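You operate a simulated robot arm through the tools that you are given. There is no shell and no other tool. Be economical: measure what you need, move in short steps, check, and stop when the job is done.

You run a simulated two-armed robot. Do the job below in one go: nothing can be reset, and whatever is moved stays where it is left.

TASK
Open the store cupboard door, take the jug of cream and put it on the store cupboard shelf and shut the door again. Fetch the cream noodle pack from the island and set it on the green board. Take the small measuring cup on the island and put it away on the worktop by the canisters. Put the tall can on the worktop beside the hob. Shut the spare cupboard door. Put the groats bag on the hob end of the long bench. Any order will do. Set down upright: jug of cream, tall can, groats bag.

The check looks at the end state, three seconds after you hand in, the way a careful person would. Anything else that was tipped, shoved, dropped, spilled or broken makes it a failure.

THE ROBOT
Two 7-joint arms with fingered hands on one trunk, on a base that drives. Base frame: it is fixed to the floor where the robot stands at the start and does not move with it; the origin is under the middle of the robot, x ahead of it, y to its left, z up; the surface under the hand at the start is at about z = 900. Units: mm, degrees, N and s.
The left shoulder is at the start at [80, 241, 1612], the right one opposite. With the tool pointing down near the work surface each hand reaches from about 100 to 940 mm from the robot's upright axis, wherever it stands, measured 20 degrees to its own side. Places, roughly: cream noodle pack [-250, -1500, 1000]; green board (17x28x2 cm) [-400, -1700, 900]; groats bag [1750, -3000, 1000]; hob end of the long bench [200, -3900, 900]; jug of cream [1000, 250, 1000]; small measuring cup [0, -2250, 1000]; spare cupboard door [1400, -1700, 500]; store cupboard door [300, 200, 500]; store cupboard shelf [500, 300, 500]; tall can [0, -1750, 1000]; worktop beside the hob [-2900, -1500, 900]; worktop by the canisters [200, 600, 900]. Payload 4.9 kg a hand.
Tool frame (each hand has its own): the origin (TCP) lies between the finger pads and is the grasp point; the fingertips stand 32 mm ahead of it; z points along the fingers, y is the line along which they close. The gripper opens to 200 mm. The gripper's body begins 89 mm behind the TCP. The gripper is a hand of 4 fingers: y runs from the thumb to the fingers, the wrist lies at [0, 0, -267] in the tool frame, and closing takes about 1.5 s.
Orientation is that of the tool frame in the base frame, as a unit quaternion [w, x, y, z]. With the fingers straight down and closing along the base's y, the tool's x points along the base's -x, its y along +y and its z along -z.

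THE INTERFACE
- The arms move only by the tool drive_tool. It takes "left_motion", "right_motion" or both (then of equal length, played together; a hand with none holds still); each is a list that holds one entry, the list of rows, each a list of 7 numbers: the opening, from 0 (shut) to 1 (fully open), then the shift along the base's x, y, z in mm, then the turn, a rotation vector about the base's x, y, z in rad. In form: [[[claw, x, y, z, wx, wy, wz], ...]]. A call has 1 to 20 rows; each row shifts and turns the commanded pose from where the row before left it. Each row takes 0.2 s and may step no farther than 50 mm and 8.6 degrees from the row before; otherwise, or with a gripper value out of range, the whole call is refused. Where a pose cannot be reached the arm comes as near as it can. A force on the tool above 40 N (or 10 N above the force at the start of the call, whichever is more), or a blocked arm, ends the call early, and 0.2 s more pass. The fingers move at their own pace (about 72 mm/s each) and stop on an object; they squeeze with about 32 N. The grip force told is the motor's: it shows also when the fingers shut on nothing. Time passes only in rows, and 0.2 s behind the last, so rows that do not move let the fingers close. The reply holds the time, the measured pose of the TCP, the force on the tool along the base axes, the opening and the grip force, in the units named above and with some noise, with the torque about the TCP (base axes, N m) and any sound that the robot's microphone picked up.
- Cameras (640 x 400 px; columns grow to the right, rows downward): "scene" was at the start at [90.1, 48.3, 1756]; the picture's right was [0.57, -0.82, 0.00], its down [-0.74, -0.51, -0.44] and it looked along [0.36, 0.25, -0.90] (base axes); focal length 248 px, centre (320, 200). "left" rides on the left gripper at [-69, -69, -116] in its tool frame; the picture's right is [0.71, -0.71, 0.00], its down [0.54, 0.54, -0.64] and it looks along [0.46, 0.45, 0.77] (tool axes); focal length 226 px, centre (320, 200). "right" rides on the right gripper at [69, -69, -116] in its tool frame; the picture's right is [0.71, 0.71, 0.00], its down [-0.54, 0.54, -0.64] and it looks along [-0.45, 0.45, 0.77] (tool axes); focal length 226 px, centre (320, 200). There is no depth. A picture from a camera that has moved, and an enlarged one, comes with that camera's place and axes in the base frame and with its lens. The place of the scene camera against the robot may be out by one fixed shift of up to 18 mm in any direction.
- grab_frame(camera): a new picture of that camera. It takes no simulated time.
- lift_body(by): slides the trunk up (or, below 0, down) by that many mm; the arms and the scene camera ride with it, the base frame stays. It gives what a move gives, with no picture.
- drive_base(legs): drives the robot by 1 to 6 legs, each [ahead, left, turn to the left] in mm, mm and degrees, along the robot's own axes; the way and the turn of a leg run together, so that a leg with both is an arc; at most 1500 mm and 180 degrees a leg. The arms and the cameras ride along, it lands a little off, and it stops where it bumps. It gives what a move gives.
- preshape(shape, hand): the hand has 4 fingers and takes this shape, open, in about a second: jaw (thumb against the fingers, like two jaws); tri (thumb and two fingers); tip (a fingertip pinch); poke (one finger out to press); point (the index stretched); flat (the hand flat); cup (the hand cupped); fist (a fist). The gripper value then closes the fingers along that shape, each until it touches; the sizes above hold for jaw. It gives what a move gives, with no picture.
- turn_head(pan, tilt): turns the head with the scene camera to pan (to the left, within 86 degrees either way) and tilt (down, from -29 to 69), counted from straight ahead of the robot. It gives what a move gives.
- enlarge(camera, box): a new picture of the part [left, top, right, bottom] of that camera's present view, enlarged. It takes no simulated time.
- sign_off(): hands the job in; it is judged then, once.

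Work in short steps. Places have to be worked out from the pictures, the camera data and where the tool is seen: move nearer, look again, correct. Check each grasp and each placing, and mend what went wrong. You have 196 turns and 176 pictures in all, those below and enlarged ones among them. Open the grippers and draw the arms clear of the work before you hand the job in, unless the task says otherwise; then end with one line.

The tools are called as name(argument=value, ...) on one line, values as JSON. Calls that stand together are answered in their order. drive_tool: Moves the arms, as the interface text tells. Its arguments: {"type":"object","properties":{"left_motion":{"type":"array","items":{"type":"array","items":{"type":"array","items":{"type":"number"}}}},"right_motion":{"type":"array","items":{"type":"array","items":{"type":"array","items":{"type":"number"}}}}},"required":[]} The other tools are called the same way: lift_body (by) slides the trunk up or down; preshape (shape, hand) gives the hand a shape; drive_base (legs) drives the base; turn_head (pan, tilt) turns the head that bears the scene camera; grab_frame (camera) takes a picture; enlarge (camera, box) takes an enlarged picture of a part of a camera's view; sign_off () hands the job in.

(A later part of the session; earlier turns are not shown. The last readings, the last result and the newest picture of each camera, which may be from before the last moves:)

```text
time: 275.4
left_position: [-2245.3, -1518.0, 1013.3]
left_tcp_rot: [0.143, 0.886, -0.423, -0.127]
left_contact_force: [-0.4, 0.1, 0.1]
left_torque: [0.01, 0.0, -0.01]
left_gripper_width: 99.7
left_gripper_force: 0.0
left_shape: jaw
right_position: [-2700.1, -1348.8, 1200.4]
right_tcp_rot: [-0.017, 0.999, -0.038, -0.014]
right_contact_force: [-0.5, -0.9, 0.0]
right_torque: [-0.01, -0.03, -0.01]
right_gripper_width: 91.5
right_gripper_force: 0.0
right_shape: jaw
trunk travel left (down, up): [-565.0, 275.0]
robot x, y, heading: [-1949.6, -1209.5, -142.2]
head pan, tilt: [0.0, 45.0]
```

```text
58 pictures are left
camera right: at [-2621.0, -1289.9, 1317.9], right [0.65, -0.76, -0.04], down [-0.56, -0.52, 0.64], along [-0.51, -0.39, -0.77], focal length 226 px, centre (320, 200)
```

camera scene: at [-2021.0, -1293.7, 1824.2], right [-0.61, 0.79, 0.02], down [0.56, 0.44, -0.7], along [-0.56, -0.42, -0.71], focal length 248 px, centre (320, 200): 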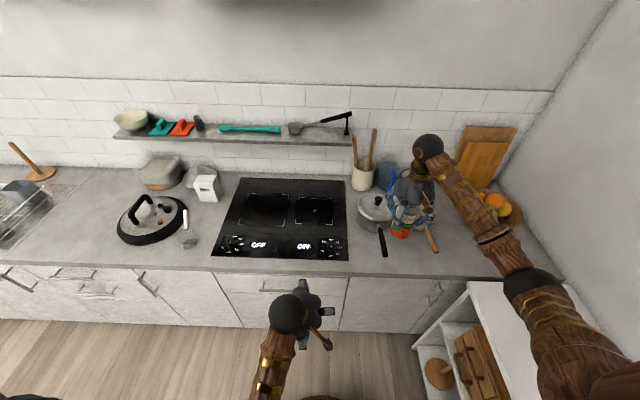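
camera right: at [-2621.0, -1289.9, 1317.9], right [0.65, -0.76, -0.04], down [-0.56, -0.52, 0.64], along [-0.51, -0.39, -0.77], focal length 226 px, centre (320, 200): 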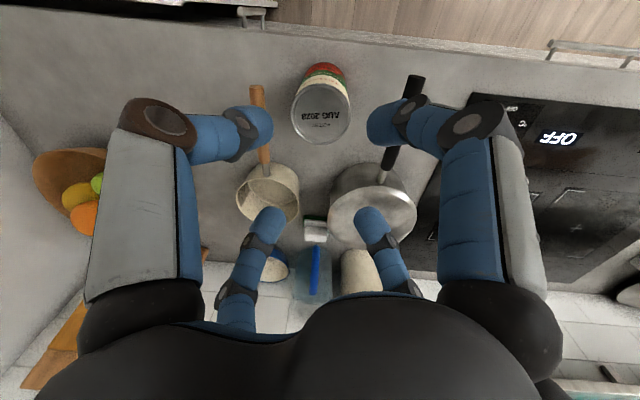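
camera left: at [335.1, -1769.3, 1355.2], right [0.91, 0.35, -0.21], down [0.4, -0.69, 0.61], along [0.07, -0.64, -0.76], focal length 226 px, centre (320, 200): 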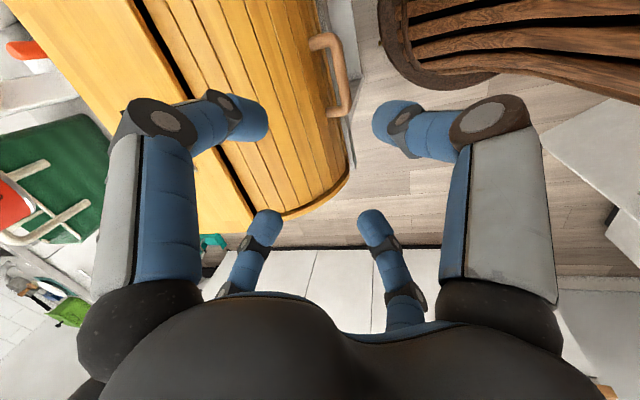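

The can stands upright beside the hob. I'll retract the right hand, raise the trunk, turn, and go along the back aisle to the island's left end to fetch the yellow cup.

drive_tool(right_motion=[[[0.46, 20, 15, 10, 0, 0, 0], [0.46, 20, 15, 10, 0, 0, 0], [0.46, 20, 15, 10, 0, 0, 0], [0.46, 20, 15, 0, 0, 0, 0], [0.46, 20, 15, 0, 0, 0, 0], [0.46, 20, 15, 0, 0, 0, 0], [0.46, 20, 15, 0, 0, 0, 0], [0.46, 20, 15, 0, 0, 0, 0], [0.46, 20, 15, 0, 0, 0, 0], [0.46, 20, 15, 0, 0, 0, 0]]])

lift_body(by=200)

drive_base(legs=[[0, 0, -92], [-1300, 0, 0], [-1280, 0, 0]])

grab_frame(camera="scene")

```text
time: 277.6
left_position: [-2245.8, -1517.8, 1014.0]
left_tcp_rot: [0.143, 0.886, -0.423, -0.126]
left_contact_force: [-0.6, -0.9, -0.7]
left_torque: [-0.02, 0.02, -0.01]
left_gripper_width: 99.9
left_gripper_force: 0.0
left_shape: jaw
right_position: [-2501.7, -1200.6, 1231.5]
right_tcp_rot: [-0.017, 0.999, -0.038, -0.015]
right_contact_force: [0.2, -0.2, -0.5]
right_torque: [0.01, -0.01, -0.01]
right_gripper_width: 91.7
right_gripper_force: 0.1
right_shape: jaw
trunk travel left (down, up): [-565.0, 275.0]
robot x, y, heading: [-1950.6, -1210.2, -142.1]
head pan, tilt: [0.0, 45.0]
```

```text
time: 279.8
left_position: [-2245.4, -1517.2, 1213.3]
left_tcp_rot: [0.144, 0.885, -0.424, -0.124]
left_contact_force: [-0.5, 0.0, 0.0]
left_torque: [-0.02, -0.01, 0.0]
left_gripper_width: 100.0
left_gripper_force: 0.0
left_shape: jaw
right_position: [-2501.3, -1201.2, 1431.1]
right_tcp_rot: [-0.016, 0.999, -0.037, -0.014]
right_contact_force: [0.7, -0.4, -0.2]
right_torque: [0.03, -0.03, 0.03]
right_gripper_width: 91.7
right_gripper_force: 0.1
right_shape: jaw
trunk travel left (down, up): [-765.0, 75.0]
robot x, y, heading: [-1950.3, -1213.5, -142.3]
head pan, tilt: [0.0, 45.0]
```

```text
time: 296.2
left_position: [-716.9, -2981.8, 1213.7]
left_tcp_rot: [-0.013, -0.325, 0.927, 0.189]
left_contact_force: [-1.2, 0.7, 0.1]
left_torque: [0.0, 0.0, -0.01]
left_gripper_width: 100.0
left_gripper_force: 0.0
left_shape: jaw
right_position: [-398.6, -2726.3, 1430.2]
right_tcp_rot: [0.021, -0.679, 0.734, -0.001]
right_contact_force: [-0.3, -0.2, 0.6]
right_torque: [0.0, 0.03, -0.02]
right_gripper_width: 91.7
right_gripper_force: 0.1
right_shape: jaw
trunk travel left (down, up): [-765.0, 75.0]
robot x, y, heading: [-406.6, -3276.9, 127.1]
head pan, tilt: [0.0, 45.0]
```

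```text
57 pictures are left
camera scene: at [-493.1, -3186.4, 2024.6], right [0.79, 0.61, 0.01], down [0.44, -0.56, -0.7], along [-0.42, 0.56, -0.71], focal length 248 px, centre (320, 200)
```

scene: 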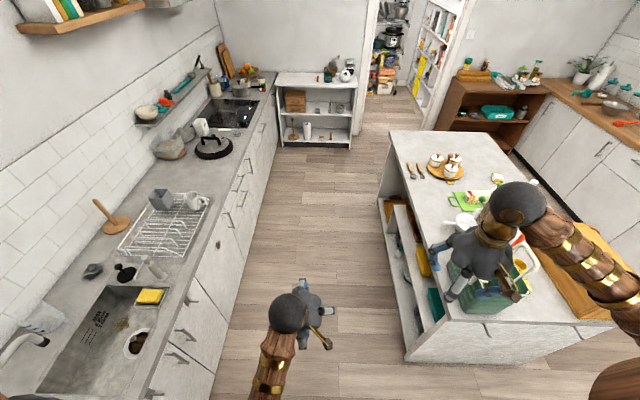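

I'm at the island's left end. I'll move right 930 mm to line up with the cup's lane.

drive_base(legs=[[0, -930, 0]])

grab_frame(camera="scene")

```text
time: 301.1
left_position: [21.4, -2408.2, 1214.5]
left_tcp_rot: [-0.014, -0.331, 0.924, 0.19]
left_contact_force: [-0.4, -0.3, -0.1]
left_torque: [-0.01, 0.01, 0.02]
left_gripper_width: 99.8
left_gripper_force: 0.0
left_shape: jaw
right_position: [336.6, -2147.6, 1431.4]
right_tcp_rot: [0.021, -0.684, 0.729, -0.001]
right_contact_force: [-0.2, 0.7, 0.3]
right_torque: [0.01, -0.03, 0.0]
right_gripper_width: 91.5
right_gripper_force: 0.1
right_shape: jaw
trunk travel left (down, up): [-765.0, 75.0]
robot x, y, heading: [329.5, -2696.6, 128.2]
head pan, tilt: [0.0, 45.0]
```

```text
56 pictures are left
camera scene: at [248.0, -2608.9, 2024.6], right [0.78, 0.62, 0.01], down [0.45, -0.55, -0.7], along [-0.43, 0.56, -0.71], focal length 248 px, centre (320, 200)
```

scene: 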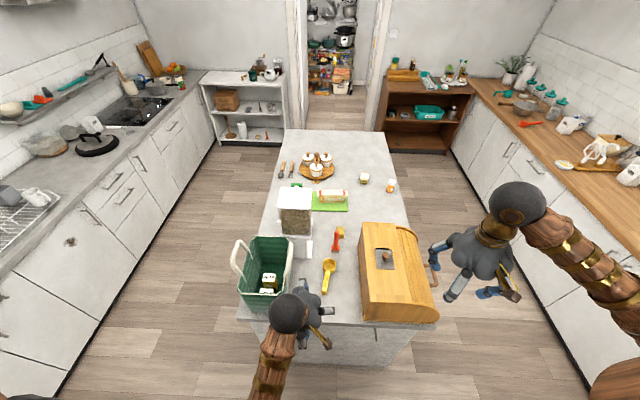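

Clear view of the cup between basket and bread box. Zooming in.

enlarge(camera="scene", box=[280, 220, 376, 320])

```text
4.00 times, centred on (328, 270) of scene
camera zoom: at [248.0, -2608.9, 2024.6], right [0.78, 0.62, 0.01], down [0.45, -0.55, -0.7], along [-0.43, 0.56, -0.71], focal length 994 px, centre (288, -80)
```

zoom: 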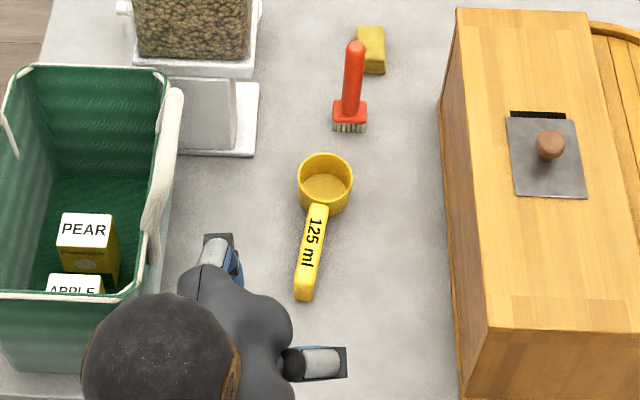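

Bowl at about (−101,−2068), with the handle toward me. I'll shift right 80 mm for left-hand clearance, lower the trunk 150 mm and bring the right hand over the bowl, fingers diagonal to the handle.

drive_base(legs=[[0, -80, 0]])

lift_body(by=-150)

drive_tool(right_motion=[[[0.55, -35, 2, 0, 0, 0, -0.018], [0.55, -35, 2, 0, 0, 0, -0.018], [0.55, -35, 2, 0, 0, 0, -0.018], [0.55, -35, 2, 0, 0, 0, -0.018], [0.55, -35, 2, 0, 0, 0, -0.018], [0.55, -35, 2, 0, 0, 0, -0.018], [0.55, -35, 2, 0, 0, 0, -0.018], [0.55, -35, 2, 0, 0, 0, -0.018], [0.55, -35, 2, 0, 0, 0, -0.018], [0.55, -35, 2, 0, 0, 0, -0.018], [0.55, -35, 2, 0, 0, 0, -0.018], [0.55, -35, 2, 0, 0, 0, -0.018], [0.55, -35, 2, 0, 0, 0, -0.018], [0.55, -35, 2, 0, 0, 0, -0.018]]])

grab_frame(camera="right")

```text
time: 302.2
left_position: [84.3, -2358.8, 1214.1]
left_tcp_rot: [-0.014, -0.332, 0.924, 0.19]
left_contact_force: [0.2, 0.6, -0.1]
left_torque: [-0.02, 0.01, -0.01]
left_gripper_width: 100.0
left_gripper_force: 0.1
left_shape: jaw
right_position: [398.3, -2097.9, 1431.1]
right_tcp_rot: [0.021, -0.684, 0.729, -0.001]
right_contact_force: [-0.3, -0.4, 1.0]
right_torque: [0.0, 0.02, 0.04]
right_gripper_width: 91.8
right_gripper_force: 0.0
right_shape: jaw
trunk travel left (down, up): [-765.0, 75.0]
robot x, y, heading: [395.4, -2645.7, 128.3]
head pan, tilt: [0.0, 45.0]
```

```text
time: 304.0
left_position: [84.1, -2356.4, 1063.9]
left_tcp_rot: [-0.013, -0.331, 0.924, 0.19]
left_contact_force: [0.1, -0.3, 0.4]
left_torque: [0.02, 0.01, 0.0]
left_gripper_width: 100.0
left_gripper_force: 0.0
left_shape: jaw
right_position: [397.9, -2097.4, 1281.4]
right_tcp_rot: [0.022, -0.684, 0.729, -0.001]
right_contact_force: [0.0, 0.0, 0.3]
right_torque: [-0.01, -0.02, -0.01]
right_gripper_width: 91.6
right_gripper_force: 0.1
right_shape: jaw
trunk travel left (down, up): [-615.0, 225.0]
robot x, y, heading: [396.5, -2649.6, 128.1]
head pan, tilt: [0.0, 45.0]
```

```text
time: 307.0
left_position: [83.4, -2355.8, 1063.3]
left_tcp_rot: [-0.014, -0.332, 0.924, 0.191]
left_contact_force: [0.0, 0.2, 0.0]
left_torque: [0.01, 0.01, 0.0]
left_gripper_width: 100.2
left_gripper_force: 0.1
left_shape: jaw
right_position: [-93.8, -2068.1, 1272.9]
right_tcp_rot: [0.023, -0.586, 0.81, -0.003]
right_contact_force: [-0.3, 0.8, -0.4]
right_torque: [0.0, 0.04, -0.03]
right_gripper_width: 109.7
right_gripper_force: 0.0
right_shape: jaw
trunk travel left (down, up): [-615.0, 225.0]
robot x, y, heading: [394.0, -2649.9, 128.7]
head pan, tilt: [0.0, 45.0]
```

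```text
54 pictures are left
camera right: at [-52.0, -2157.0, 1391.1], right [-0.89, -0.45, -0.04], down [-0.37, 0.67, 0.64], along [-0.26, 0.59, -0.76], focal length 226 px, centre (320, 200)
```

right: 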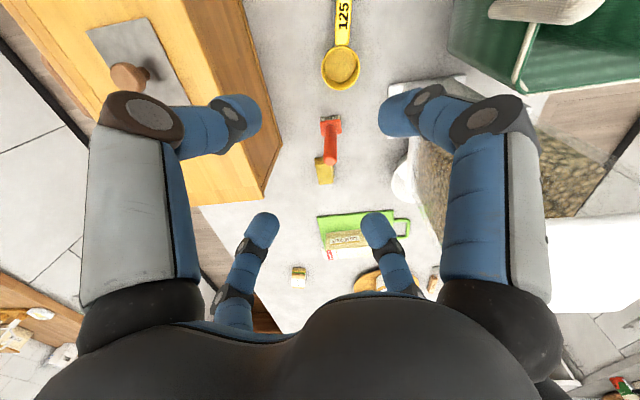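

Hand camera puts the bowl centre at about (−101,−2094). I'll shift and descend to z≈1050, then check.

drive_tool(right_motion=[[[0.55, -7, -26, -10, 0, 0, 0], [0.55, 0, 0, -40, 0, 0, 0], [0.55, 0, 0, -40, 0, 0, 0], [0.55, 0, 0, -40, 0, 0, 0], [0.55, 0, 0, -40, 0, 0, 0], [0.55, 0, 0, -40, 0, 0, 0], [0.55, 0, 0, -15, 0, 0, 0]]])

grab_frame(camera="right")

```text
time: 308.6
left_position: [82.5, -2357.1, 1063.5]
left_tcp_rot: [-0.014, -0.331, 0.924, 0.19]
left_contact_force: [-0.7, 0.6, 0.6]
left_torque: [0.01, -0.02, 0.06]
left_gripper_width: 100.1
left_gripper_force: 0.1
left_shape: jaw
right_position: [-93.2, -2094.0, 1047.9]
right_tcp_rot: [0.022, -0.587, 0.809, -0.002]
right_contact_force: [0.2, -0.8, 0.5]
right_torque: [0.0, -0.01, -0.04]
right_gripper_width: 109.9
right_gripper_force: 0.1
right_shape: jaw
trunk travel left (down, up): [-615.0, 225.0]
robot x, y, heading: [392.4, -2653.7, 128.1]
head pan, tilt: [0.0, 45.0]
```

```text
53 pictures are left
camera right: at [-52.5, -2182.7, 1165.1], right [-0.89, -0.45, -0.04], down [-0.37, 0.67, 0.64], along [-0.26, 0.59, -0.76], focal length 226 px, centre (320, 200)
```

right: 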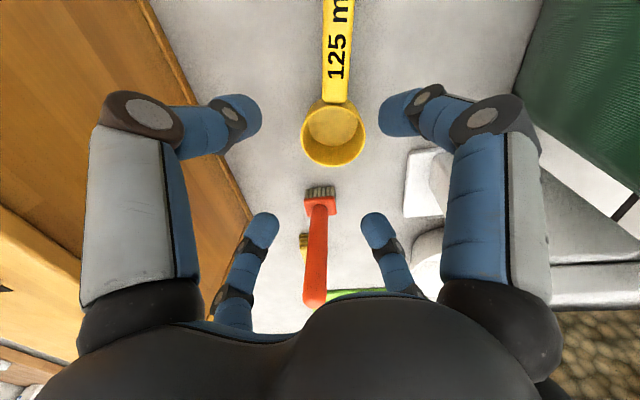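

The red brush (top z≈1070) stands 95 mm beyond, between two finger directions, so there is room. I'll offset the grasp 8 mm away from it and descend to z≈942.

drive_tool(right_motion=[[[0.55, -8, -6, -15, 0, 0, 0], [0.55, 0, 0, -25, 0, 0, 0], [0.55, 0, 0, -25, 0, 0, 0], [0.55, 0, 0, -20, 0, 0, 0], [0.55, 0, 0, -12, 0, 0, 0], [0.55, 0, 0, -8, 0, 0, 0], [0.55, 0, 0, 0, 0, 0, 0]]])

grab_frame(camera="right")

```text
time: 310.2
left_position: [82.9, -2356.5, 1063.4]
left_tcp_rot: [-0.014, -0.331, 0.924, 0.191]
left_contact_force: [0.0, -0.7, 0.6]
left_torque: [0.02, 0.01, 0.02]
left_gripper_width: 100.1
left_gripper_force: 0.1
left_shape: jaw
right_position: [-102.9, -2099.3, 942.3]
right_tcp_rot: [0.023, -0.587, 0.809, -0.003]
right_contact_force: [0.0, -0.8, 0.4]
right_torque: [0.0, 0.01, 0.03]
right_gripper_width: 109.8
right_gripper_force: 0.0
right_shape: jaw
trunk travel left (down, up): [-615.0, 225.0]
robot x, y, heading: [397.4, -2650.0, 128.2]
head pan, tilt: [0.0, 45.0]
```

```text
52 pictures are left
camera right: at [-61.1, -2188.7, 1059.6], right [-0.89, -0.45, -0.04], down [-0.37, 0.67, 0.64], along [-0.26, 0.59, -0.76], focal length 226 px, centre (320, 200)
```

right: 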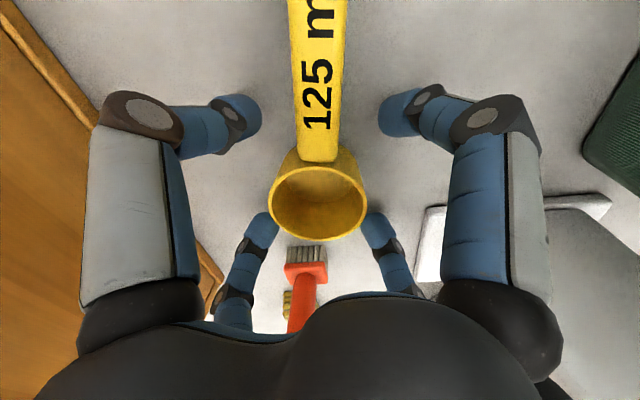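

The bowl sits within the four fingers, with the handle exiting between two of them. Closing and lifting.

drive_tool(right_motion=[[[0.3, 0, 0, 0, 0, 0, 0], [0.2, 0, 0, 0, 0, 0, 0], [0.1, 0, 0, 0, 0, 0, 0], [0, 0, 0, 0, 0, 0, 0], [0, 0, 0, 0, 0, 0, 0], [0, 0, 0, 0, 0, 0, 0], [0, 0, 0, 10, 0, 0, 0], [0, 0, 0, 30, 0, 0, 0], [0, 0, 0, 40, 0, 0, 0], [0, 0, 0, 40, 0, 0, 0], [0, 0, 0, 40, 0, 0, 0], [0, 0, 0, 40, 0, 0, 0]]])

grab_frame(camera="right")

```text
time: 312.8
left_position: [83.5, -2356.5, 1063.6]
left_tcp_rot: [-0.014, -0.332, 0.924, 0.19]
left_contact_force: [0.3, -0.2, -0.3]
left_torque: [0.04, -0.03, 0.02]
left_gripper_width: 99.6
left_gripper_force: 0.0
left_shape: jaw
right_position: [-104.5, -2101.8, 1142.8]
right_tcp_rot: [0.022, -0.587, 0.809, -0.003]
right_contact_force: [0.6, 0.3, -0.4]
right_torque: [0.02, 0.01, -0.04]
right_gripper_width: 55.7
right_gripper_force: 32.4
right_shape: jaw
trunk travel left (down, up): [-615.0, 225.0]
robot x, y, heading: [395.5, -2645.6, 128.6]
head pan, tilt: [0.0, 45.0]
```

```text
51 pictures are left
camera right: at [-63.1, -2190.8, 1260.8], right [-0.89, -0.45, -0.04], down [-0.37, 0.67, 0.64], along [-0.26, 0.59, -0.76], focal length 226 px, centre (320, 200)
```

right: 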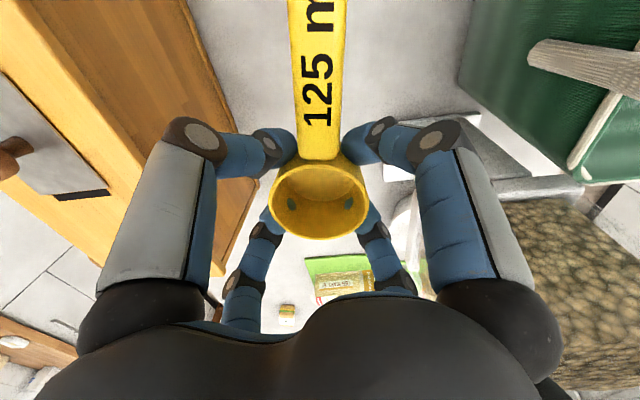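

The cup is held. I'll raise the trunk for clearance and drive through the main aisle to the canister end of the worktop, then turn to face it.

lift_body(by=150)

drive_base(legs=[[0, -800, 0], [0, 0, -3.3], [1400, 0, 0], [900, 0, 0], [0, 0, -90]])

grab_frame(camera="scene")

```text
time: 314.5
left_position: [84.5, -2359.0, 1215.9]
left_tcp_rot: [-0.015, -0.331, 0.924, 0.19]
left_contact_force: [-0.4, -0.4, 0.4]
left_torque: [0.01, 0.04, -0.01]
left_gripper_width: 99.9
left_gripper_force: 0.0
left_shape: jaw
right_position: [-104.4, -2103.1, 1296.0]
right_tcp_rot: [0.022, -0.587, 0.809, -0.002]
right_contact_force: [0.3, 0.4, -0.5]
right_torque: [0.0, -0.01, 0.01]
right_gripper_width: 56.1
right_gripper_force: 31.9
right_shape: jaw
trunk travel left (down, up): [-765.0, 75.0]
robot x, y, heading: [391.4, -2651.0, 128.2]
head pan, tilt: [0.0, 45.0]
```

```text
time: 333.9
left_position: [29.0, -20.6, 1213.8]
left_tcp_rot: [0.131, 0.464, 0.865, 0.138]
left_contact_force: [0.0, -0.2, -1.0]
left_torque: [-0.01, 0.01, 0.01]
left_gripper_width: 100.0
left_gripper_force: 0.1
left_shape: jaw
right_position: [302.0, 140.1, 1295.0]
right_tcp_rot: [0.014, 0.208, 0.978, -0.017]
right_contact_force: [-0.1, -0.9, -0.6]
right_torque: [0.0, -0.03, 0.04]
right_gripper_width: 55.7
right_gripper_force: 32.3
right_shape: jaw
trunk travel left (down, up): [-765.0, 75.0]
robot x, y, heading: [-292.8, -299.1, 32.1]
head pan, tilt: [0.0, 45.0]
```

```text
50 pictures are left
camera scene: at [-197.5, -203.6, 2024.7], right [0.54, -0.84, 0.01], down [-0.59, -0.39, -0.7], along [0.6, 0.37, -0.71], focal length 248 px, centre (320, 200)
```

scene: 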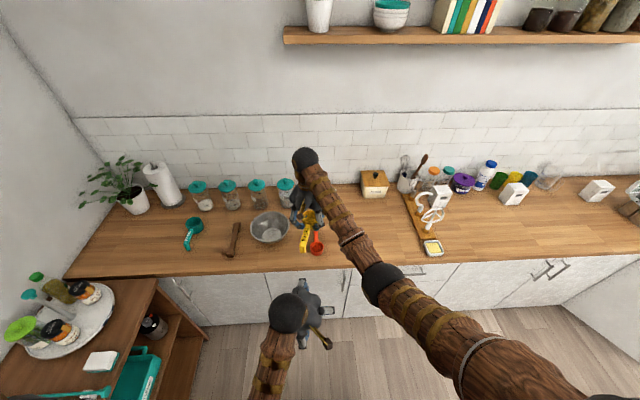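

I'm facing the canister end. Zooming in to pick a free spot in front of the canisters.

enlarge(camera="scene", box=[140, 170, 300, 280])

```text
3.64 times, centred on (220, 225) of scene
camera zoom: at [-197.5, -203.6, 2024.7], right [0.54, -0.84, 0.01], down [-0.59, -0.39, -0.7], along [0.6, 0.37, -0.71], focal length 904 px, centre (684, 109)
```

zoom: 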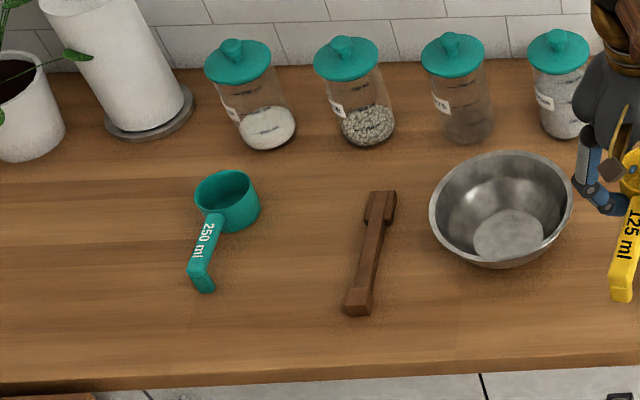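

Free spot between the teal cup and the wooden tool, around (218,739) by the scene camera. I'll drive left 420 mm and ahead 240 mm, then lower the trunk 250 mm.

drive_base(legs=[[0, 420, 0], [240, 0, 3]])

lift_body(by=-240)

grab_frame(camera="right")

grab_frame(camera="scene")

```text
time: 337.8
left_position: [-13.6, 479.6, 1214.2]
left_tcp_rot: [0.127, 0.438, 0.878, 0.142]
left_contact_force: [-0.8, 0.2, -0.4]
left_torque: [-0.03, 0.01, 0.01]
left_gripper_width: 100.2
left_gripper_force: 0.0
left_shape: jaw
right_position: [249.8, 656.3, 1294.0]
right_tcp_rot: [0.014, 0.18, 0.983, -0.017]
right_contact_force: [0.5, 0.1, -0.9]
right_torque: [-0.03, 0.0, -0.02]
right_gripper_width: 55.7
right_gripper_force: 32.1
right_shape: jaw
trunk travel left (down, up): [-765.0, 75.0]
robot x, y, heading: [-320.6, 184.3, 35.6]
head pan, tilt: [0.0, 45.0]
```

```text
time: 340.3
left_position: [-11.6, 480.2, 973.3]
left_tcp_rot: [0.128, 0.439, 0.878, 0.14]
left_contact_force: [0.2, 0.2, -0.9]
left_torque: [0.01, -0.03, 0.0]
left_gripper_width: 99.9
left_gripper_force: 0.1
left_shape: jaw
right_position: [251.2, 657.1, 1052.4]
right_tcp_rot: [0.013, 0.179, 0.984, -0.018]
right_contact_force: [-1.2, 0.2, -0.5]
right_torque: [-0.01, -0.02, 0.0]
right_gripper_width: 55.5
right_gripper_force: 31.4
right_shape: jaw
trunk travel left (down, up): [-525.0, 315.0]
robot x, y, heading: [-318.0, 183.9, 35.8]
head pan, tilt: [0.0, 45.0]
```

```text
48 pictures are left
camera right: at [162.2, 621.2, 1169.7], right [-0.41, 0.91, -0.05], down [0.69, 0.34, 0.64], along [0.6, 0.23, -0.76], focal length 226 px, centre (320, 200)
```

right: 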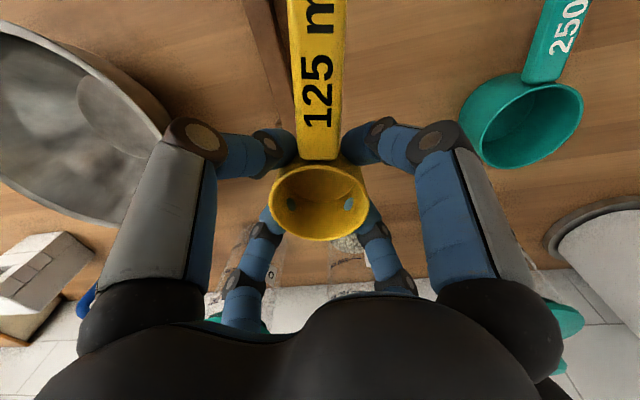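

```text
47 pictures are left
camera scene: at [-226.7, 287.2, 1784.0], right [0.58, -0.81, 0.02], down [-0.57, -0.42, -0.7], along [0.58, 0.4, -0.71], focal length 248 px, centre (320, 200)
```

scene: 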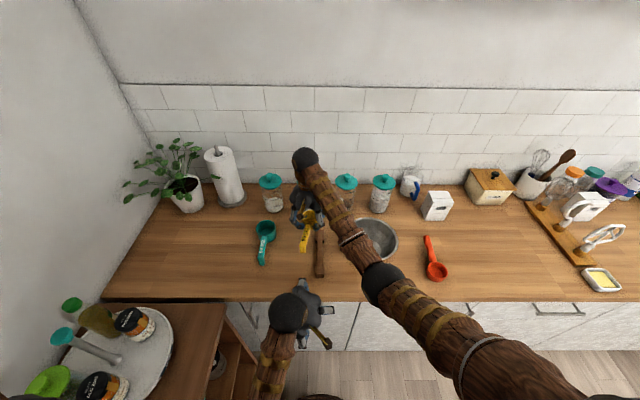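

Free gap is between the teal cup (edge u≈−545) and the wooden tool (u≈−370). I'll centre at u≈−458 and lower.

drive_tool(right_motion=[[[0, -14, 16, 0, 0, 0, 0], [0, -14, 16, 0, 0, 0, 0], [0, -15, 16, 0, 0, 0, 0], [0, 0, 0, -20, 0, 0, 0], [0, 0, 0, -25, 0, 0, 0], [0, 0, 0, -25, 0, 0, 0], [0, 0, 0, -20, 0, 0, 0], [0, 0, 0, -8, 0, 0, 0], [0, 0, 0, -4, 0, 0, 0], [0, 0, 0, 0, 0, 0, 0]]])

grab_frame(camera="right")

```text
time: 342.5
left_position: [-12.6, 480.4, 975.1]
left_tcp_rot: [0.128, 0.439, 0.878, 0.143]
left_contact_force: [0.5, 0.7, -0.6]
left_torque: [0.04, 0.01, -0.01]
left_gripper_width: 99.8
left_gripper_force: 0.0
left_shape: jaw
right_position: [209.0, 704.1, 952.0]
right_tcp_rot: [0.014, 0.179, 0.984, -0.018]
right_contact_force: [-1.0, 0.3, -0.4]
right_torque: [-0.01, -0.07, 0.02]
right_gripper_width: 55.6
right_gripper_force: 31.2
right_shape: jaw
trunk travel left (down, up): [-525.0, 315.0]
robot x, y, heading: [-322.9, 182.1, 35.6]
head pan, tilt: [0.0, 45.0]
```

```text
46 pictures are left
camera right: at [119.6, 667.3, 1068.9], right [-0.41, 0.91, -0.05], down [0.68, 0.34, 0.64], along [0.6, 0.23, -0.76], focal length 226 px, centre (320, 200)
```

right: 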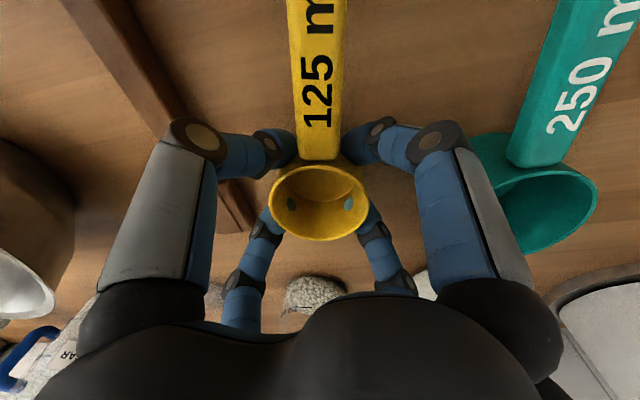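

Clear on both sides. Lowering the last ~10 mm.

drive_tool(right_motion=[[[0, 0, 0, -3, 0, 0, 0], [0, 0, 0, -3, 0, 0, 0], [0, 0, 0, -2, 0, 0, 0], [0, 0, 0, 0, 0, 0, 0]]])

drive_tool(right_motion=[[[0, 0, 0, -2, 0, 0, 0], [0, 0, 0, -2, 0, 0, 0], [0, 0, 0, 0, 0, 0, 0]]])

```text
time: 343.5
left_position: [-11.2, 482.3, 973.1]
left_tcp_rot: [0.127, 0.439, 0.878, 0.144]
left_contact_force: [0.9, 0.1, -0.6]
left_torque: [0.03, -0.02, -0.01]
left_gripper_width: 100.2
left_gripper_force: 0.1
left_shape: jaw
right_position: [208.4, 703.5, 943.4]
right_tcp_rot: [0.014, 0.18, 0.983, -0.018]
right_contact_force: [-0.2, -0.6, -0.1]
right_torque: [0.02, -0.03, -0.01]
right_gripper_width: 55.6
right_gripper_force: 32.2
right_shape: jaw
trunk travel left (down, up): [-525.0, 315.0]
robot x, y, heading: [-318.1, 188.0, 35.5]
head pan, tilt: [0.0, 45.0]
```

```text
time: 344.3
left_position: [-12.4, 481.1, 974.8]
left_tcp_rot: [0.128, 0.439, 0.878, 0.143]
left_contact_force: [-0.1, -0.1, 0.3]
left_torque: [0.0, 0.02, 0.02]
left_gripper_width: 100.0
left_gripper_force: 0.0
left_shape: jaw
right_position: [207.9, 703.8, 941.2]
right_tcp_rot: [0.014, 0.179, 0.984, -0.016]
right_contact_force: [-3.2, -2.0, 11.3]
right_torque: [-0.1, -0.04, -0.02]
right_gripper_width: 55.6
right_gripper_force: 32.0
right_shape: jaw
trunk travel left (down, up): [-525.0, 315.0]
robot x, y, heading: [-319.9, 181.7, 35.9]
head pan, tilt: [0.0, 45.0]
```

Contact. I'll release with a modest opening and rise straight up.

drive_tool(right_motion=[[[0.35, 0, 0, 1, 0, 0, 0], [0.42, 0, 0, 0, 0, 0, 0], [0.42, 0, 0, 0, 0, 0, 0], [0.42, 0, 0, 0, 0, 0, 0], [0.42, 0, 0, 10, 0, 0, 0], [0.42, 0, 0, 20, 0, 0, 0], [0.42, 0, 0, 30, 0, 0, 0], [0.42, 0, 0, 40, 0, 0, 0], [0.42, 0, 0, 40, 0, 0, 0], [0.42, 0, 0, 40, 0, 0, 0], [0.42, 0, 0, 40, 0, 0, 0]]])

grab_frame(camera="right")

```text
time: 346.7
left_position: [-12.5, 482.0, 975.0]
left_tcp_rot: [0.129, 0.439, 0.878, 0.142]
left_contact_force: [-0.5, 0.2, -0.1]
left_torque: [0.01, -0.03, -0.01]
left_gripper_width: 100.1
left_gripper_force: 0.1
left_shape: jaw
right_position: [208.5, 708.3, 1160.7]
right_tcp_rot: [0.013, 0.18, 0.983, -0.019]
right_contact_force: [0.1, 0.1, -0.7]
right_torque: [-0.02, -0.02, 0.01]
right_gripper_width: 84.0
right_gripper_force: 0.0
right_shape: jaw
trunk travel left (down, up): [-525.0, 315.0]
robot x, y, heading: [-318.5, 183.5, 35.8]
head pan, tilt: [0.0, 45.0]
```

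```text
45 pictures are left
camera right: at [119.0, 673.5, 1278.1], right [-0.41, 0.91, -0.05], down [0.69, 0.34, 0.64], along [0.6, 0.23, -0.77], focal length 226 px, centre (320, 200)
```

right: 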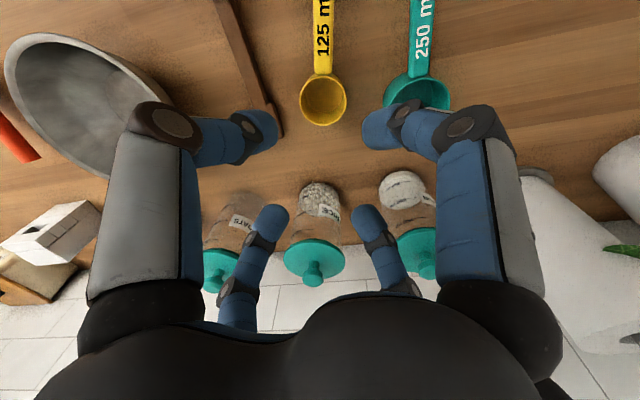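

The yellow cup stands in front of the canisters. Next the spare cupboard door: I'll back off and drive right along the aisle, then look at it.

drive_base(legs=[[-250, 0, 0], [0, -1400, 0], [0, -350, 0]])

turn_head(pan=-50, tilt=45)

grab_frame(camera="scene")

```text
time: 357.2
left_position: [846.0, -1121.5, 974.2]
left_tcp_rot: [0.127, 0.438, 0.879, 0.142]
left_contact_force: [-0.6, -0.7, 0.6]
left_torque: [0.03, 0.01, 0.01]
left_gripper_width: 100.0
left_gripper_force: 0.0
left_shape: jaw
right_position: [1064.7, -890.8, 1161.3]
right_tcp_rot: [0.013, 0.177, 0.984, -0.018]
right_contact_force: [-0.2, -0.4, 0.5]
right_torque: [-0.03, 0.03, 0.01]
right_gripper_width: 83.9
right_gripper_force: 0.0
right_shape: jaw
trunk travel left (down, up): [-525.0, 315.0]
robot x, y, heading: [538.8, -1417.6, 36.0]
head pan, tilt: [0.0, 45.0]
```

```text
time: 358.4
left_position: [846.6, -1120.0, 974.4]
left_tcp_rot: [0.128, 0.438, 0.879, 0.143]
left_contact_force: [0.0, 0.1, 0.7]
left_torque: [0.02, 0.0, -0.02]
left_gripper_width: 99.9
left_gripper_force: 0.0
left_shape: jaw
right_position: [1064.9, -891.2, 1161.5]
right_tcp_rot: [0.014, 0.177, 0.984, -0.018]
right_contact_force: [0.3, -0.1, 0.1]
right_torque: [-0.02, -0.01, 0.0]
right_gripper_width: 83.9
right_gripper_force: 0.1
right_shape: jaw
trunk travel left (down, up): [-525.0, 315.0]
robot x, y, heading: [541.7, -1414.2, 35.9]
head pan, tilt: [-50.0, 45.0]
```

```text
44 pictures are left
camera scene: at [644.1, -1384.0, 1785.5], right [-0.24, -0.97, 0.01], down [-0.68, 0.16, -0.71], along [0.69, -0.18, -0.7], focal length 248 px, centre (320, 200)
```

scene: 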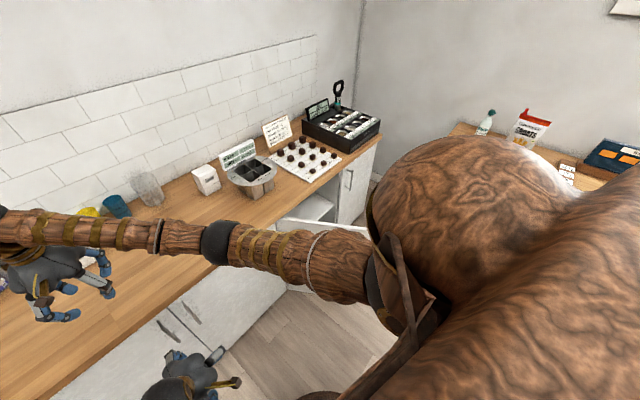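

The door is hinged at about (n 379, u 1986) with its outer face toward me. I'll make a right fist, retract it, lower the trunk 380 mm, and drive right to just short of the door.

preshape(hand="right", shape="fist")

drive_tool(right_motion=[[[0, -25, -17, 0, 0, 0, 0], [0, -25, -17, 0, 0, 0, 0], [0, -25, -17, 0, 0, 0, 0], [0, -25, -17, 0, 0, 0, 0], [0, -25, -17, 0, 0, 0, 0], [0, -25, -17, 0, 0, 0, 0], [0, -25, -17, 0, 0, 0, 0], [0, -25, -17, 0, 0, 0, 0], [0, -25, -17, 0, 0, 0, 0]]])

lift_body(by=-370)

drive_base(legs=[[0, -400, 0]])

turn_head(pan=-30, tilt=55)

grab_frame(camera="scene")

```text
time: 359.3
left_position: [846.7, -1120.0, 973.8]
left_tcp_rot: [0.128, 0.437, 0.879, 0.143]
left_contact_force: [1.0, -0.6, 0.1]
left_torque: [0.03, 0.0, 0.04]
left_gripper_width: 99.7
left_gripper_force: 0.0
left_shape: jaw
right_position: [1066.4, -891.5, 1161.4]
right_tcp_rot: [0.013, 0.177, 0.984, -0.018]
right_contact_force: [0.9, -0.3, -0.2]
right_torque: [-0.01, 0.0, -0.04]
right_gripper_width: 0.0
right_gripper_force: 0.0
right_shape: fist
trunk travel left (down, up): [-525.0, 315.0]
robot x, y, heading: [541.1, -1421.8, 35.7]
head pan, tilt: [-50.0, 45.0]
```

```text
time: 361.3
left_position: [846.7, -1120.0, 974.7]
left_tcp_rot: [0.128, 0.437, 0.879, 0.144]
left_contact_force: [0.3, 0.7, 0.1]
left_torque: [0.01, 0.0, 0.03]
left_gripper_width: 99.9
left_gripper_force: 0.0
left_shape: jaw
right_position: [840.0, -1043.2, 1163.4]
right_tcp_rot: [0.014, 0.178, 0.984, -0.018]
right_contact_force: [-0.3, -0.7, 0.1]
right_torque: [0.0, 0.01, -0.03]
right_gripper_width: 0.1
right_gripper_force: 0.1
right_shape: fist
trunk travel left (down, up): [-525.0, 315.0]
robot x, y, heading: [542.2, -1419.8, 35.9]
head pan, tilt: [-50.0, 45.0]
```

```text
time: 364.9
left_position: [850.5, -1122.6, 606.6]
left_tcp_rot: [0.13, 0.439, 0.877, 0.143]
left_contact_force: [-0.4, -1.2, 0.5]
left_torque: [-0.02, 0.02, 0.03]
left_gripper_width: 99.8
left_gripper_force: 0.2
left_shape: jaw
right_position: [843.4, -1043.1, 792.4]
right_tcp_rot: [0.014, 0.177, 0.984, -0.022]
right_contact_force: [1.4, -0.2, -0.4]
right_torque: [-0.03, 0.02, 0.04]
right_gripper_width: 0.2
right_gripper_force: 0.0
right_shape: fist
trunk travel left (down, up): [-155.0, 685.0]
robot x, y, heading: [539.8, -1415.9, 36.0]
head pan, tilt: [-50.0, 45.0]
```

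```text
time: 367.4
left_position: [1091.3, -1450.5, 604.8]
left_tcp_rot: [0.13, 0.433, 0.88, 0.145]
left_contact_force: [-0.1, 0.0, -0.8]
left_torque: [0.0, -0.03, 0.01]
left_gripper_width: 100.2
left_gripper_force: 0.1
left_shape: jaw
right_position: [1082.3, -1374.9, 789.8]
right_tcp_rot: [0.015, 0.172, 0.985, -0.021]
right_contact_force: [0.3, 0.3, -0.2]
right_torque: [-0.02, -0.01, 0.02]
right_gripper_width: 0.1
right_gripper_force: 0.1
right_shape: fist
trunk travel left (down, up): [-155.0, 685.0]
robot x, y, heading: [783.0, -1750.4, 36.8]
head pan, tilt: [-50.0, 45.0]
```

```text
time: 368.2
left_position: [1092.5, -1451.3, 606.8]
left_tcp_rot: [0.13, 0.435, 0.878, 0.148]
left_contact_force: [0.0, -0.2, 0.3]
left_torque: [0.02, 0.03, -0.04]
left_gripper_width: 99.8
left_gripper_force: 0.1
left_shape: jaw
right_position: [1081.1, -1375.7, 791.2]
right_tcp_rot: [0.015, 0.172, 0.985, -0.019]
right_contact_force: [-0.1, 0.2, 0.0]
right_torque: [0.01, 0.0, -0.02]
right_gripper_width: 0.0
right_gripper_force: 0.1
right_shape: fist
trunk travel left (down, up): [-155.0, 685.0]
robot x, y, heading: [783.0, -1750.3, 36.5]
head pan, tilt: [-30.0, 55.0]
```

```text
43 pictures are left
camera scene: at [880.0, -1690.2, 1401.1], right [0.11, -0.99, 0.02], down [-0.81, -0.1, -0.58], along [0.58, 0.05, -0.82], focal length 248 px, centre (320, 200)
```

scene: 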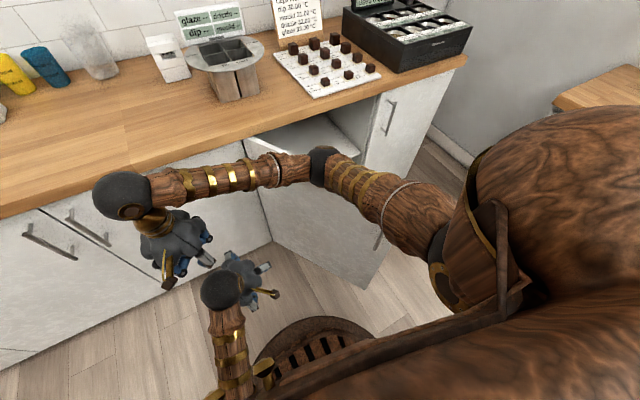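

The door is open about 55°, with its outer face toward me. I'll tilt the fist forward, back the base slightly, shift right in front of the door's outer half, then drive forward to push it shut.

drive_tool(right_motion=[[[0, 0, 0, 0, 0.067, -0.0955, 0], [0, 0, 0, 0, 0.067, -0.0955, 0], [0, 0, 0, 0, 0.067, -0.0955, 0], [0, 0, 0, 0, 0.067, -0.0955, 0], [0, 0, 0, 0, 0.067, -0.0955, 0], [0, 0, 0, 0, 0.067, -0.0955, 0]]])

drive_base(legs=[[-130, 0, -1], [0, -390, 0]])

grab_frame(camera="scene")

```text
time: 369.4
left_position: [1094.0, -1453.6, 610.1]
left_tcp_rot: [0.129, 0.438, 0.877, 0.152]
left_contact_force: [0.3, -0.6, -0.2]
left_torque: [-0.01, 0.01, -0.01]
left_gripper_width: 100.0
left_gripper_force: 0.1
left_shape: jaw
right_position: [1086.7, -1375.9, 799.7]
right_tcp_rot: [0.208, 0.173, 0.946, 0.18]
right_contact_force: [12.3, 14.1, 11.3]
right_torque: [-1.85, 1.55, 0.06]
right_gripper_width: 0.0
right_gripper_force: 0.1
right_shape: fist
trunk travel left (down, up): [-155.0, 685.0]
robot x, y, heading: [783.9, -1754.1, 36.4]
head pan, tilt: [-30.0, 55.0]
stopped in row 5 (right hand): the force on the tool passed its limit at 57 N (the readings are from after the stop); the commanded pose is now the measured one
```

```text
time: 370.9
left_position: [993.8, -1535.8, 611.5]
left_tcp_rot: [0.13, 0.447, 0.872, 0.154]
left_contact_force: [0.3, 0.2, 0.3]
left_torque: [0.01, 0.0, 0.01]
left_gripper_width: 100.2
left_gripper_force: 0.0
left_shape: jaw
right_position: [988.3, -1458.0, 802.4]
right_tcp_rot: [0.209, 0.182, 0.944, 0.179]
right_contact_force: [3.4, 4.4, 3.3]
right_torque: [-0.53, 0.39, -0.05]
right_gripper_width: 0.0
right_gripper_force: 0.0
right_shape: fist
trunk travel left (down, up): [-155.0, 685.0]
robot x, y, heading: [678.7, -1831.4, 35.4]
head pan, tilt: [-30.0, 55.0]
stopped in leg 2: the force on the tool passed its limit at 40 N (the readings are from after the stop); the commanded pose is now the measured one
```

```text
42 pictures are left
camera scene: at [773.9, -1778.2, 1402.6], right [0.1, -1.0, 0.01], down [-0.81, -0.09, -0.58], along [0.58, 0.05, -0.82], focal length 248 px, centre (320, 200)
```

scene: 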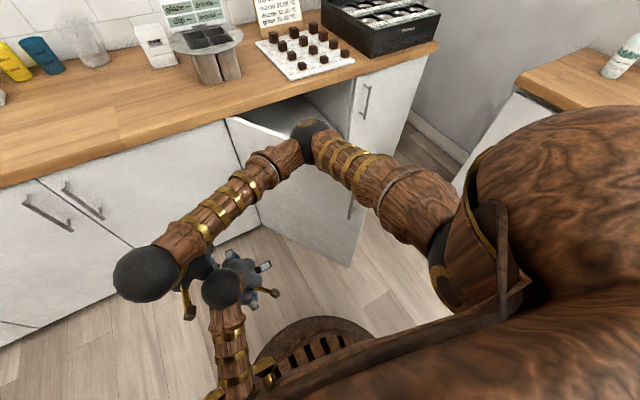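

The right fist was touching the left wrist below it. I'll move the right hand up and 200 mm to the right, away from the left one.

drive_tool(right_motion=[[[0, 10, -14, 20, 0, 0, 0], [0, 14.4, -20.5, 10, 0, 0, 0], [0, 14.4, -20.5, 0, 0, 0, 0], [0, 14.4, -20.5, 0, 0, 0, 0], [0, 14.4, -20.5, 0, 0, 0, 0], [0, 14.4, -20.5, 0, 0, 0, 0], [0, 14.4, -20.5, 0, 0, 0, 0], [0, 14.4, -20.5, 0, 0, 0, 0]]])

drive_base(legs=[[0, -220, 0]])

grab_frame(camera="scene")

```text
time: 371.5
left_position: [997.5, -1540.5, 611.9]
left_tcp_rot: [0.131, 0.452, 0.869, 0.154]
left_contact_force: [0.1, 0.2, -0.2]
left_torque: [-0.04, -0.02, -0.02]
left_gripper_width: 99.8
left_gripper_force: 0.1
left_shape: jaw
right_position: [1002.6, -1480.5, 826.9]
right_tcp_rot: [0.201, 0.186, 0.944, 0.186]
right_contact_force: [0.5, -0.2, -0.3]
right_torque: [0.04, -0.02, 0.01]
right_gripper_width: 0.1
right_gripper_force: 0.1
right_shape: fist
trunk travel left (down, up): [-155.0, 685.0]
robot x, y, heading: [681.4, -1829.8, 35.7]
head pan, tilt: [-30.0, 55.0]
stopped in row 2 (right hand): the force on the tool passed its limit at 84 N (the readings are from after the stop); the commanded pose is now the measured one
```

```text
time: 373.2
left_position: [1128.3, -1722.2, 609.8]
left_tcp_rot: [0.13, 0.453, 0.869, 0.153]
left_contact_force: [0.0, 0.3, -0.3]
left_torque: [0.02, -0.02, 0.02]
left_gripper_width: 99.7
left_gripper_force: 0.0
left_shape: jaw
right_position: [1136.4, -1663.4, 826.4]
right_tcp_rot: [0.202, 0.189, 0.943, 0.184]
right_contact_force: [-1.0, 0.7, -0.4]
right_torque: [-0.05, -0.03, -0.22]
right_gripper_width: 0.0
right_gripper_force: 0.1
right_shape: fist
trunk travel left (down, up): [-155.0, 685.0]
robot x, y, heading: [811.2, -2010.9, 35.2]
head pan, tilt: [-30.0, 55.0]
```

```text
41 pictures are left
camera scene: at [906.1, -1959.9, 1401.8], right [0.09, -1.0, 0.01], down [-0.81, -0.08, -0.58], along [0.58, 0.04, -0.82], focal length 248 px, centre (320, 200)
```

scene: 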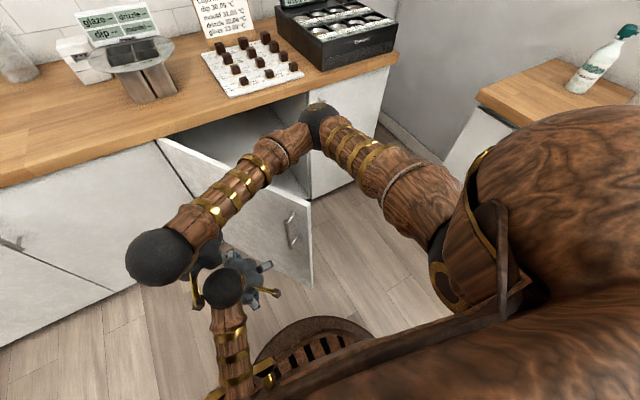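

Now the fist is free of the left hand. Door edge at about (n −20, u 2300). I'll shift right 170 mm and push forward with short base legs.

drive_base(legs=[[0, -170, 0], [150, 0, 0]])

drive_base(legs=[[100, 0, 0]])

grab_frame(camera="scene")

```text
time: 375.3
left_position: [1291.7, -1827.7, 612.0]
left_tcp_rot: [0.133, 0.464, 0.863, 0.149]
left_contact_force: [-4.3, -17.3, -8.0]
left_torque: [1.32, 0.04, -0.78]
left_gripper_width: 101.5
left_gripper_force: 0.0
left_shape: jaw
right_position: [1295.6, -1760.0, 826.4]
right_tcp_rot: [0.2, 0.188, 0.943, 0.186]
right_contact_force: [-0.2, -0.9, -0.2]
right_torque: [0.0, -0.02, -0.01]
right_gripper_width: 0.0
right_gripper_force: 0.0
right_shape: fist
trunk travel left (down, up): [-155.0, 685.0]
robot x, y, heading: [967.3, -2103.7, 35.1]
head pan, tilt: [-30.0, 55.0]
stopped in leg 2: the force on the tool passed its limit at 65 N (the readings are from after the stop); the commanded pose is now the measured one
```

```text
time: 376.1
left_position: [1299.6, -1830.4, 612.4]
left_tcp_rot: [0.132, 0.473, 0.859, 0.147]
left_contact_force: [-3.0, -15.6, -4.7]
left_torque: [0.95, -0.05, -0.69]
left_gripper_width: 102.3
left_gripper_force: 0.1
left_shape: jaw
right_position: [1302.9, -1760.1, 826.1]
right_tcp_rot: [0.199, 0.189, 0.943, 0.186]
right_contact_force: [0.1, -1.0, 0.2]
right_torque: [0.03, 0.02, -0.02]
right_gripper_width: 0.1
right_gripper_force: 0.3
right_shape: fist
trunk travel left (down, up): [-155.0, 685.0]
robot x, y, heading: [974.2, -2103.3, 35.2]
head pan, tilt: [-30.0, 55.0]
stopped in leg 1: the force on the tool passed its limit at 50 N (the readings are from after the stop); the commanded pose is now the measured one
```

```text
40 pictures are left
camera scene: at [1075.7, -2060.3, 1401.6], right [0.09, -1.0, 0.0], down [-0.82, -0.08, -0.57], along [0.57, 0.05, -0.82], focal length 248 px, centre (320, 200)
```

scene: 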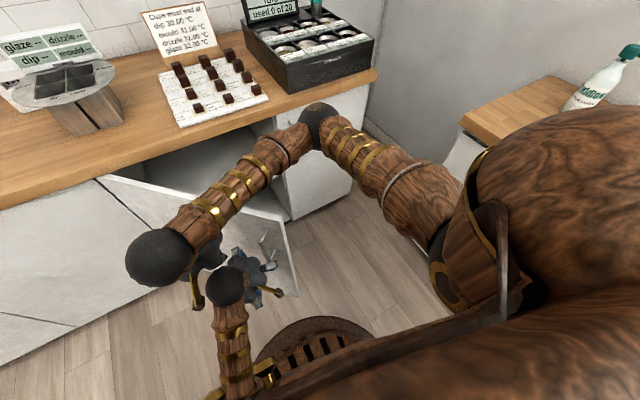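

The left fingers are touching the door near its handle. I'll back the base off 50 mm to free them and push with the right fist by arm motion instead.

drive_base(legs=[[-50, 0, 0]])

drive_tool(right_motion=[[[0, 12, 8, -3, 0, 0, 0], [0, 12, 8, -3, 0, 0, 0], [0, 12, 8, -3, 0, 0, 0], [0, 12, 8, -3, 0, 0, 0], [0, 10, 6, -3, 0, 0, 0], [0, 10, 6, -3, 0, 0, 0], [0, 10, 6, -3, 0, 0, 0], [0, 10, 6, -3, 0, 0, 0], [0, 10, 6, -3, 0, 0, 0], [0, 10, 6, -3, 0, 0, 0], [0, 10, 6, -3, 0, 0, 0], [0, 10, 6, -3, 0, 0, 0], [0, 10, 6, -3, 0, 0, 0], [0, 10, 6, -3, 0, 0, 0], [0, 10, 6, -3, 0, 0, 0], [0, 10, 6, -3, 0, 0, 0]]])

grab_frame(camera="scene")

```text
time: 377.0
left_position: [1258.9, -1854.7, 613.0]
left_tcp_rot: [0.132, 0.468, 0.861, 0.149]
left_contact_force: [-0.1, -0.3, 0.1]
left_torque: [0.04, 0.02, 0.02]
left_gripper_width: 100.1
left_gripper_force: 0.1
left_shape: jaw
right_position: [1260.5, -1788.5, 827.1]
right_tcp_rot: [0.199, 0.188, 0.943, 0.187]
right_contact_force: [0.3, -0.2, 0.8]
right_torque: [0.0, 0.01, -0.01]
right_gripper_width: 0.0
right_gripper_force: 0.1
right_shape: fist
trunk travel left (down, up): [-155.0, 685.0]
robot x, y, heading: [933.0, -2130.0, 35.3]
head pan, tilt: [-30.0, 55.0]
```

```text
time: 380.4
left_position: [1259.7, -1855.3, 612.8]
left_tcp_rot: [0.131, 0.468, 0.861, 0.151]
left_contact_force: [-0.4, 0.4, 0.4]
left_torque: [-0.02, -0.01, -0.03]
left_gripper_width: 100.0
left_gripper_force: 0.0
left_shape: jaw
right_position: [1428.8, -1684.7, 779.0]
right_tcp_rot: [0.2, 0.188, 0.943, 0.187]
right_contact_force: [0.1, 0.4, 0.4]
right_torque: [-0.01, -0.03, -0.01]
right_gripper_width: 0.0
right_gripper_force: 0.1
right_shape: fist
trunk travel left (down, up): [-155.0, 685.0]
robot x, y, heading: [933.9, -2130.6, 35.7]
head pan, tilt: [-30.0, 55.0]
```

```text
39 pictures are left
camera scene: at [1035.3, -2088.4, 1401.8], right [0.09, -1.0, 0.0], down [-0.82, -0.08, -0.57], along [0.57, 0.05, -0.82], focal length 248 px, centre (320, 200)
```

scene: 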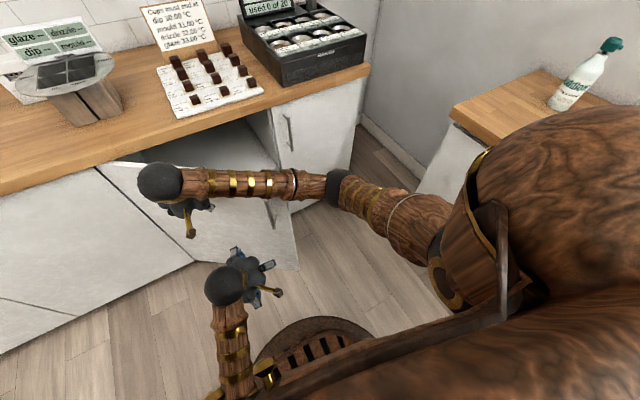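

The door is moving and now around 30°. Continuing the push.

drive_tool(right_motion=[[[0, 11, 6, -2, 0, 0, 0], [0, 11, 6, -2, 0, 0, 0], [0, 11, 6, -2, 0, 0, 0], [0, 11, 6, -2, 0, 0, 0], [0, 11, 6, -2, 0, 0, 0], [0, 11, 6, -2, 0, 0, 0], [0, 11, 6, -2, 0, 0, 0], [0, 11, 6, -2, 0, 0, 0], [0, 11, 6, -2, 0, 0, 0], [0, 11, 6, -2, 0, 0, 0], [0, 11, 6, -2, 0, 0, 0], [0, 11, 6, -2, 0, 0, 0]]])

grab_frame(camera="scene")

```text
time: 383.0
left_position: [1259.4, -1853.2, 613.6]
left_tcp_rot: [0.131, 0.469, 0.861, 0.148]
left_contact_force: [0.1, 0.5, 0.4]
left_torque: [0.02, 0.02, -0.01]
left_gripper_width: 100.1
left_gripper_force: 0.1
left_shape: jaw
right_position: [1560.1, -1610.7, 755.3]
right_tcp_rot: [0.199, 0.188, 0.943, 0.188]
right_contact_force: [-1.0, -0.3, 0.7]
right_torque: [-0.04, 0.02, 0.0]
right_gripper_width: 0.0
right_gripper_force: 0.1
right_shape: fist
trunk travel left (down, up): [-155.0, 685.0]
robot x, y, heading: [931.9, -2130.5, 35.5]
head pan, tilt: [-30.0, 55.0]
```

```text
38 pictures are left
camera scene: at [1035.4, -2088.3, 1401.8], right [0.09, -1.0, 0.0], down [-0.82, -0.08, -0.57], along [0.57, 0.05, -0.82], focal length 248 px, centre (320, 200)
```

scene: 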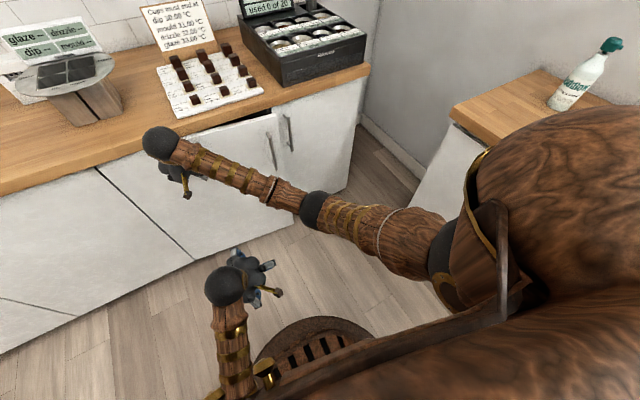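

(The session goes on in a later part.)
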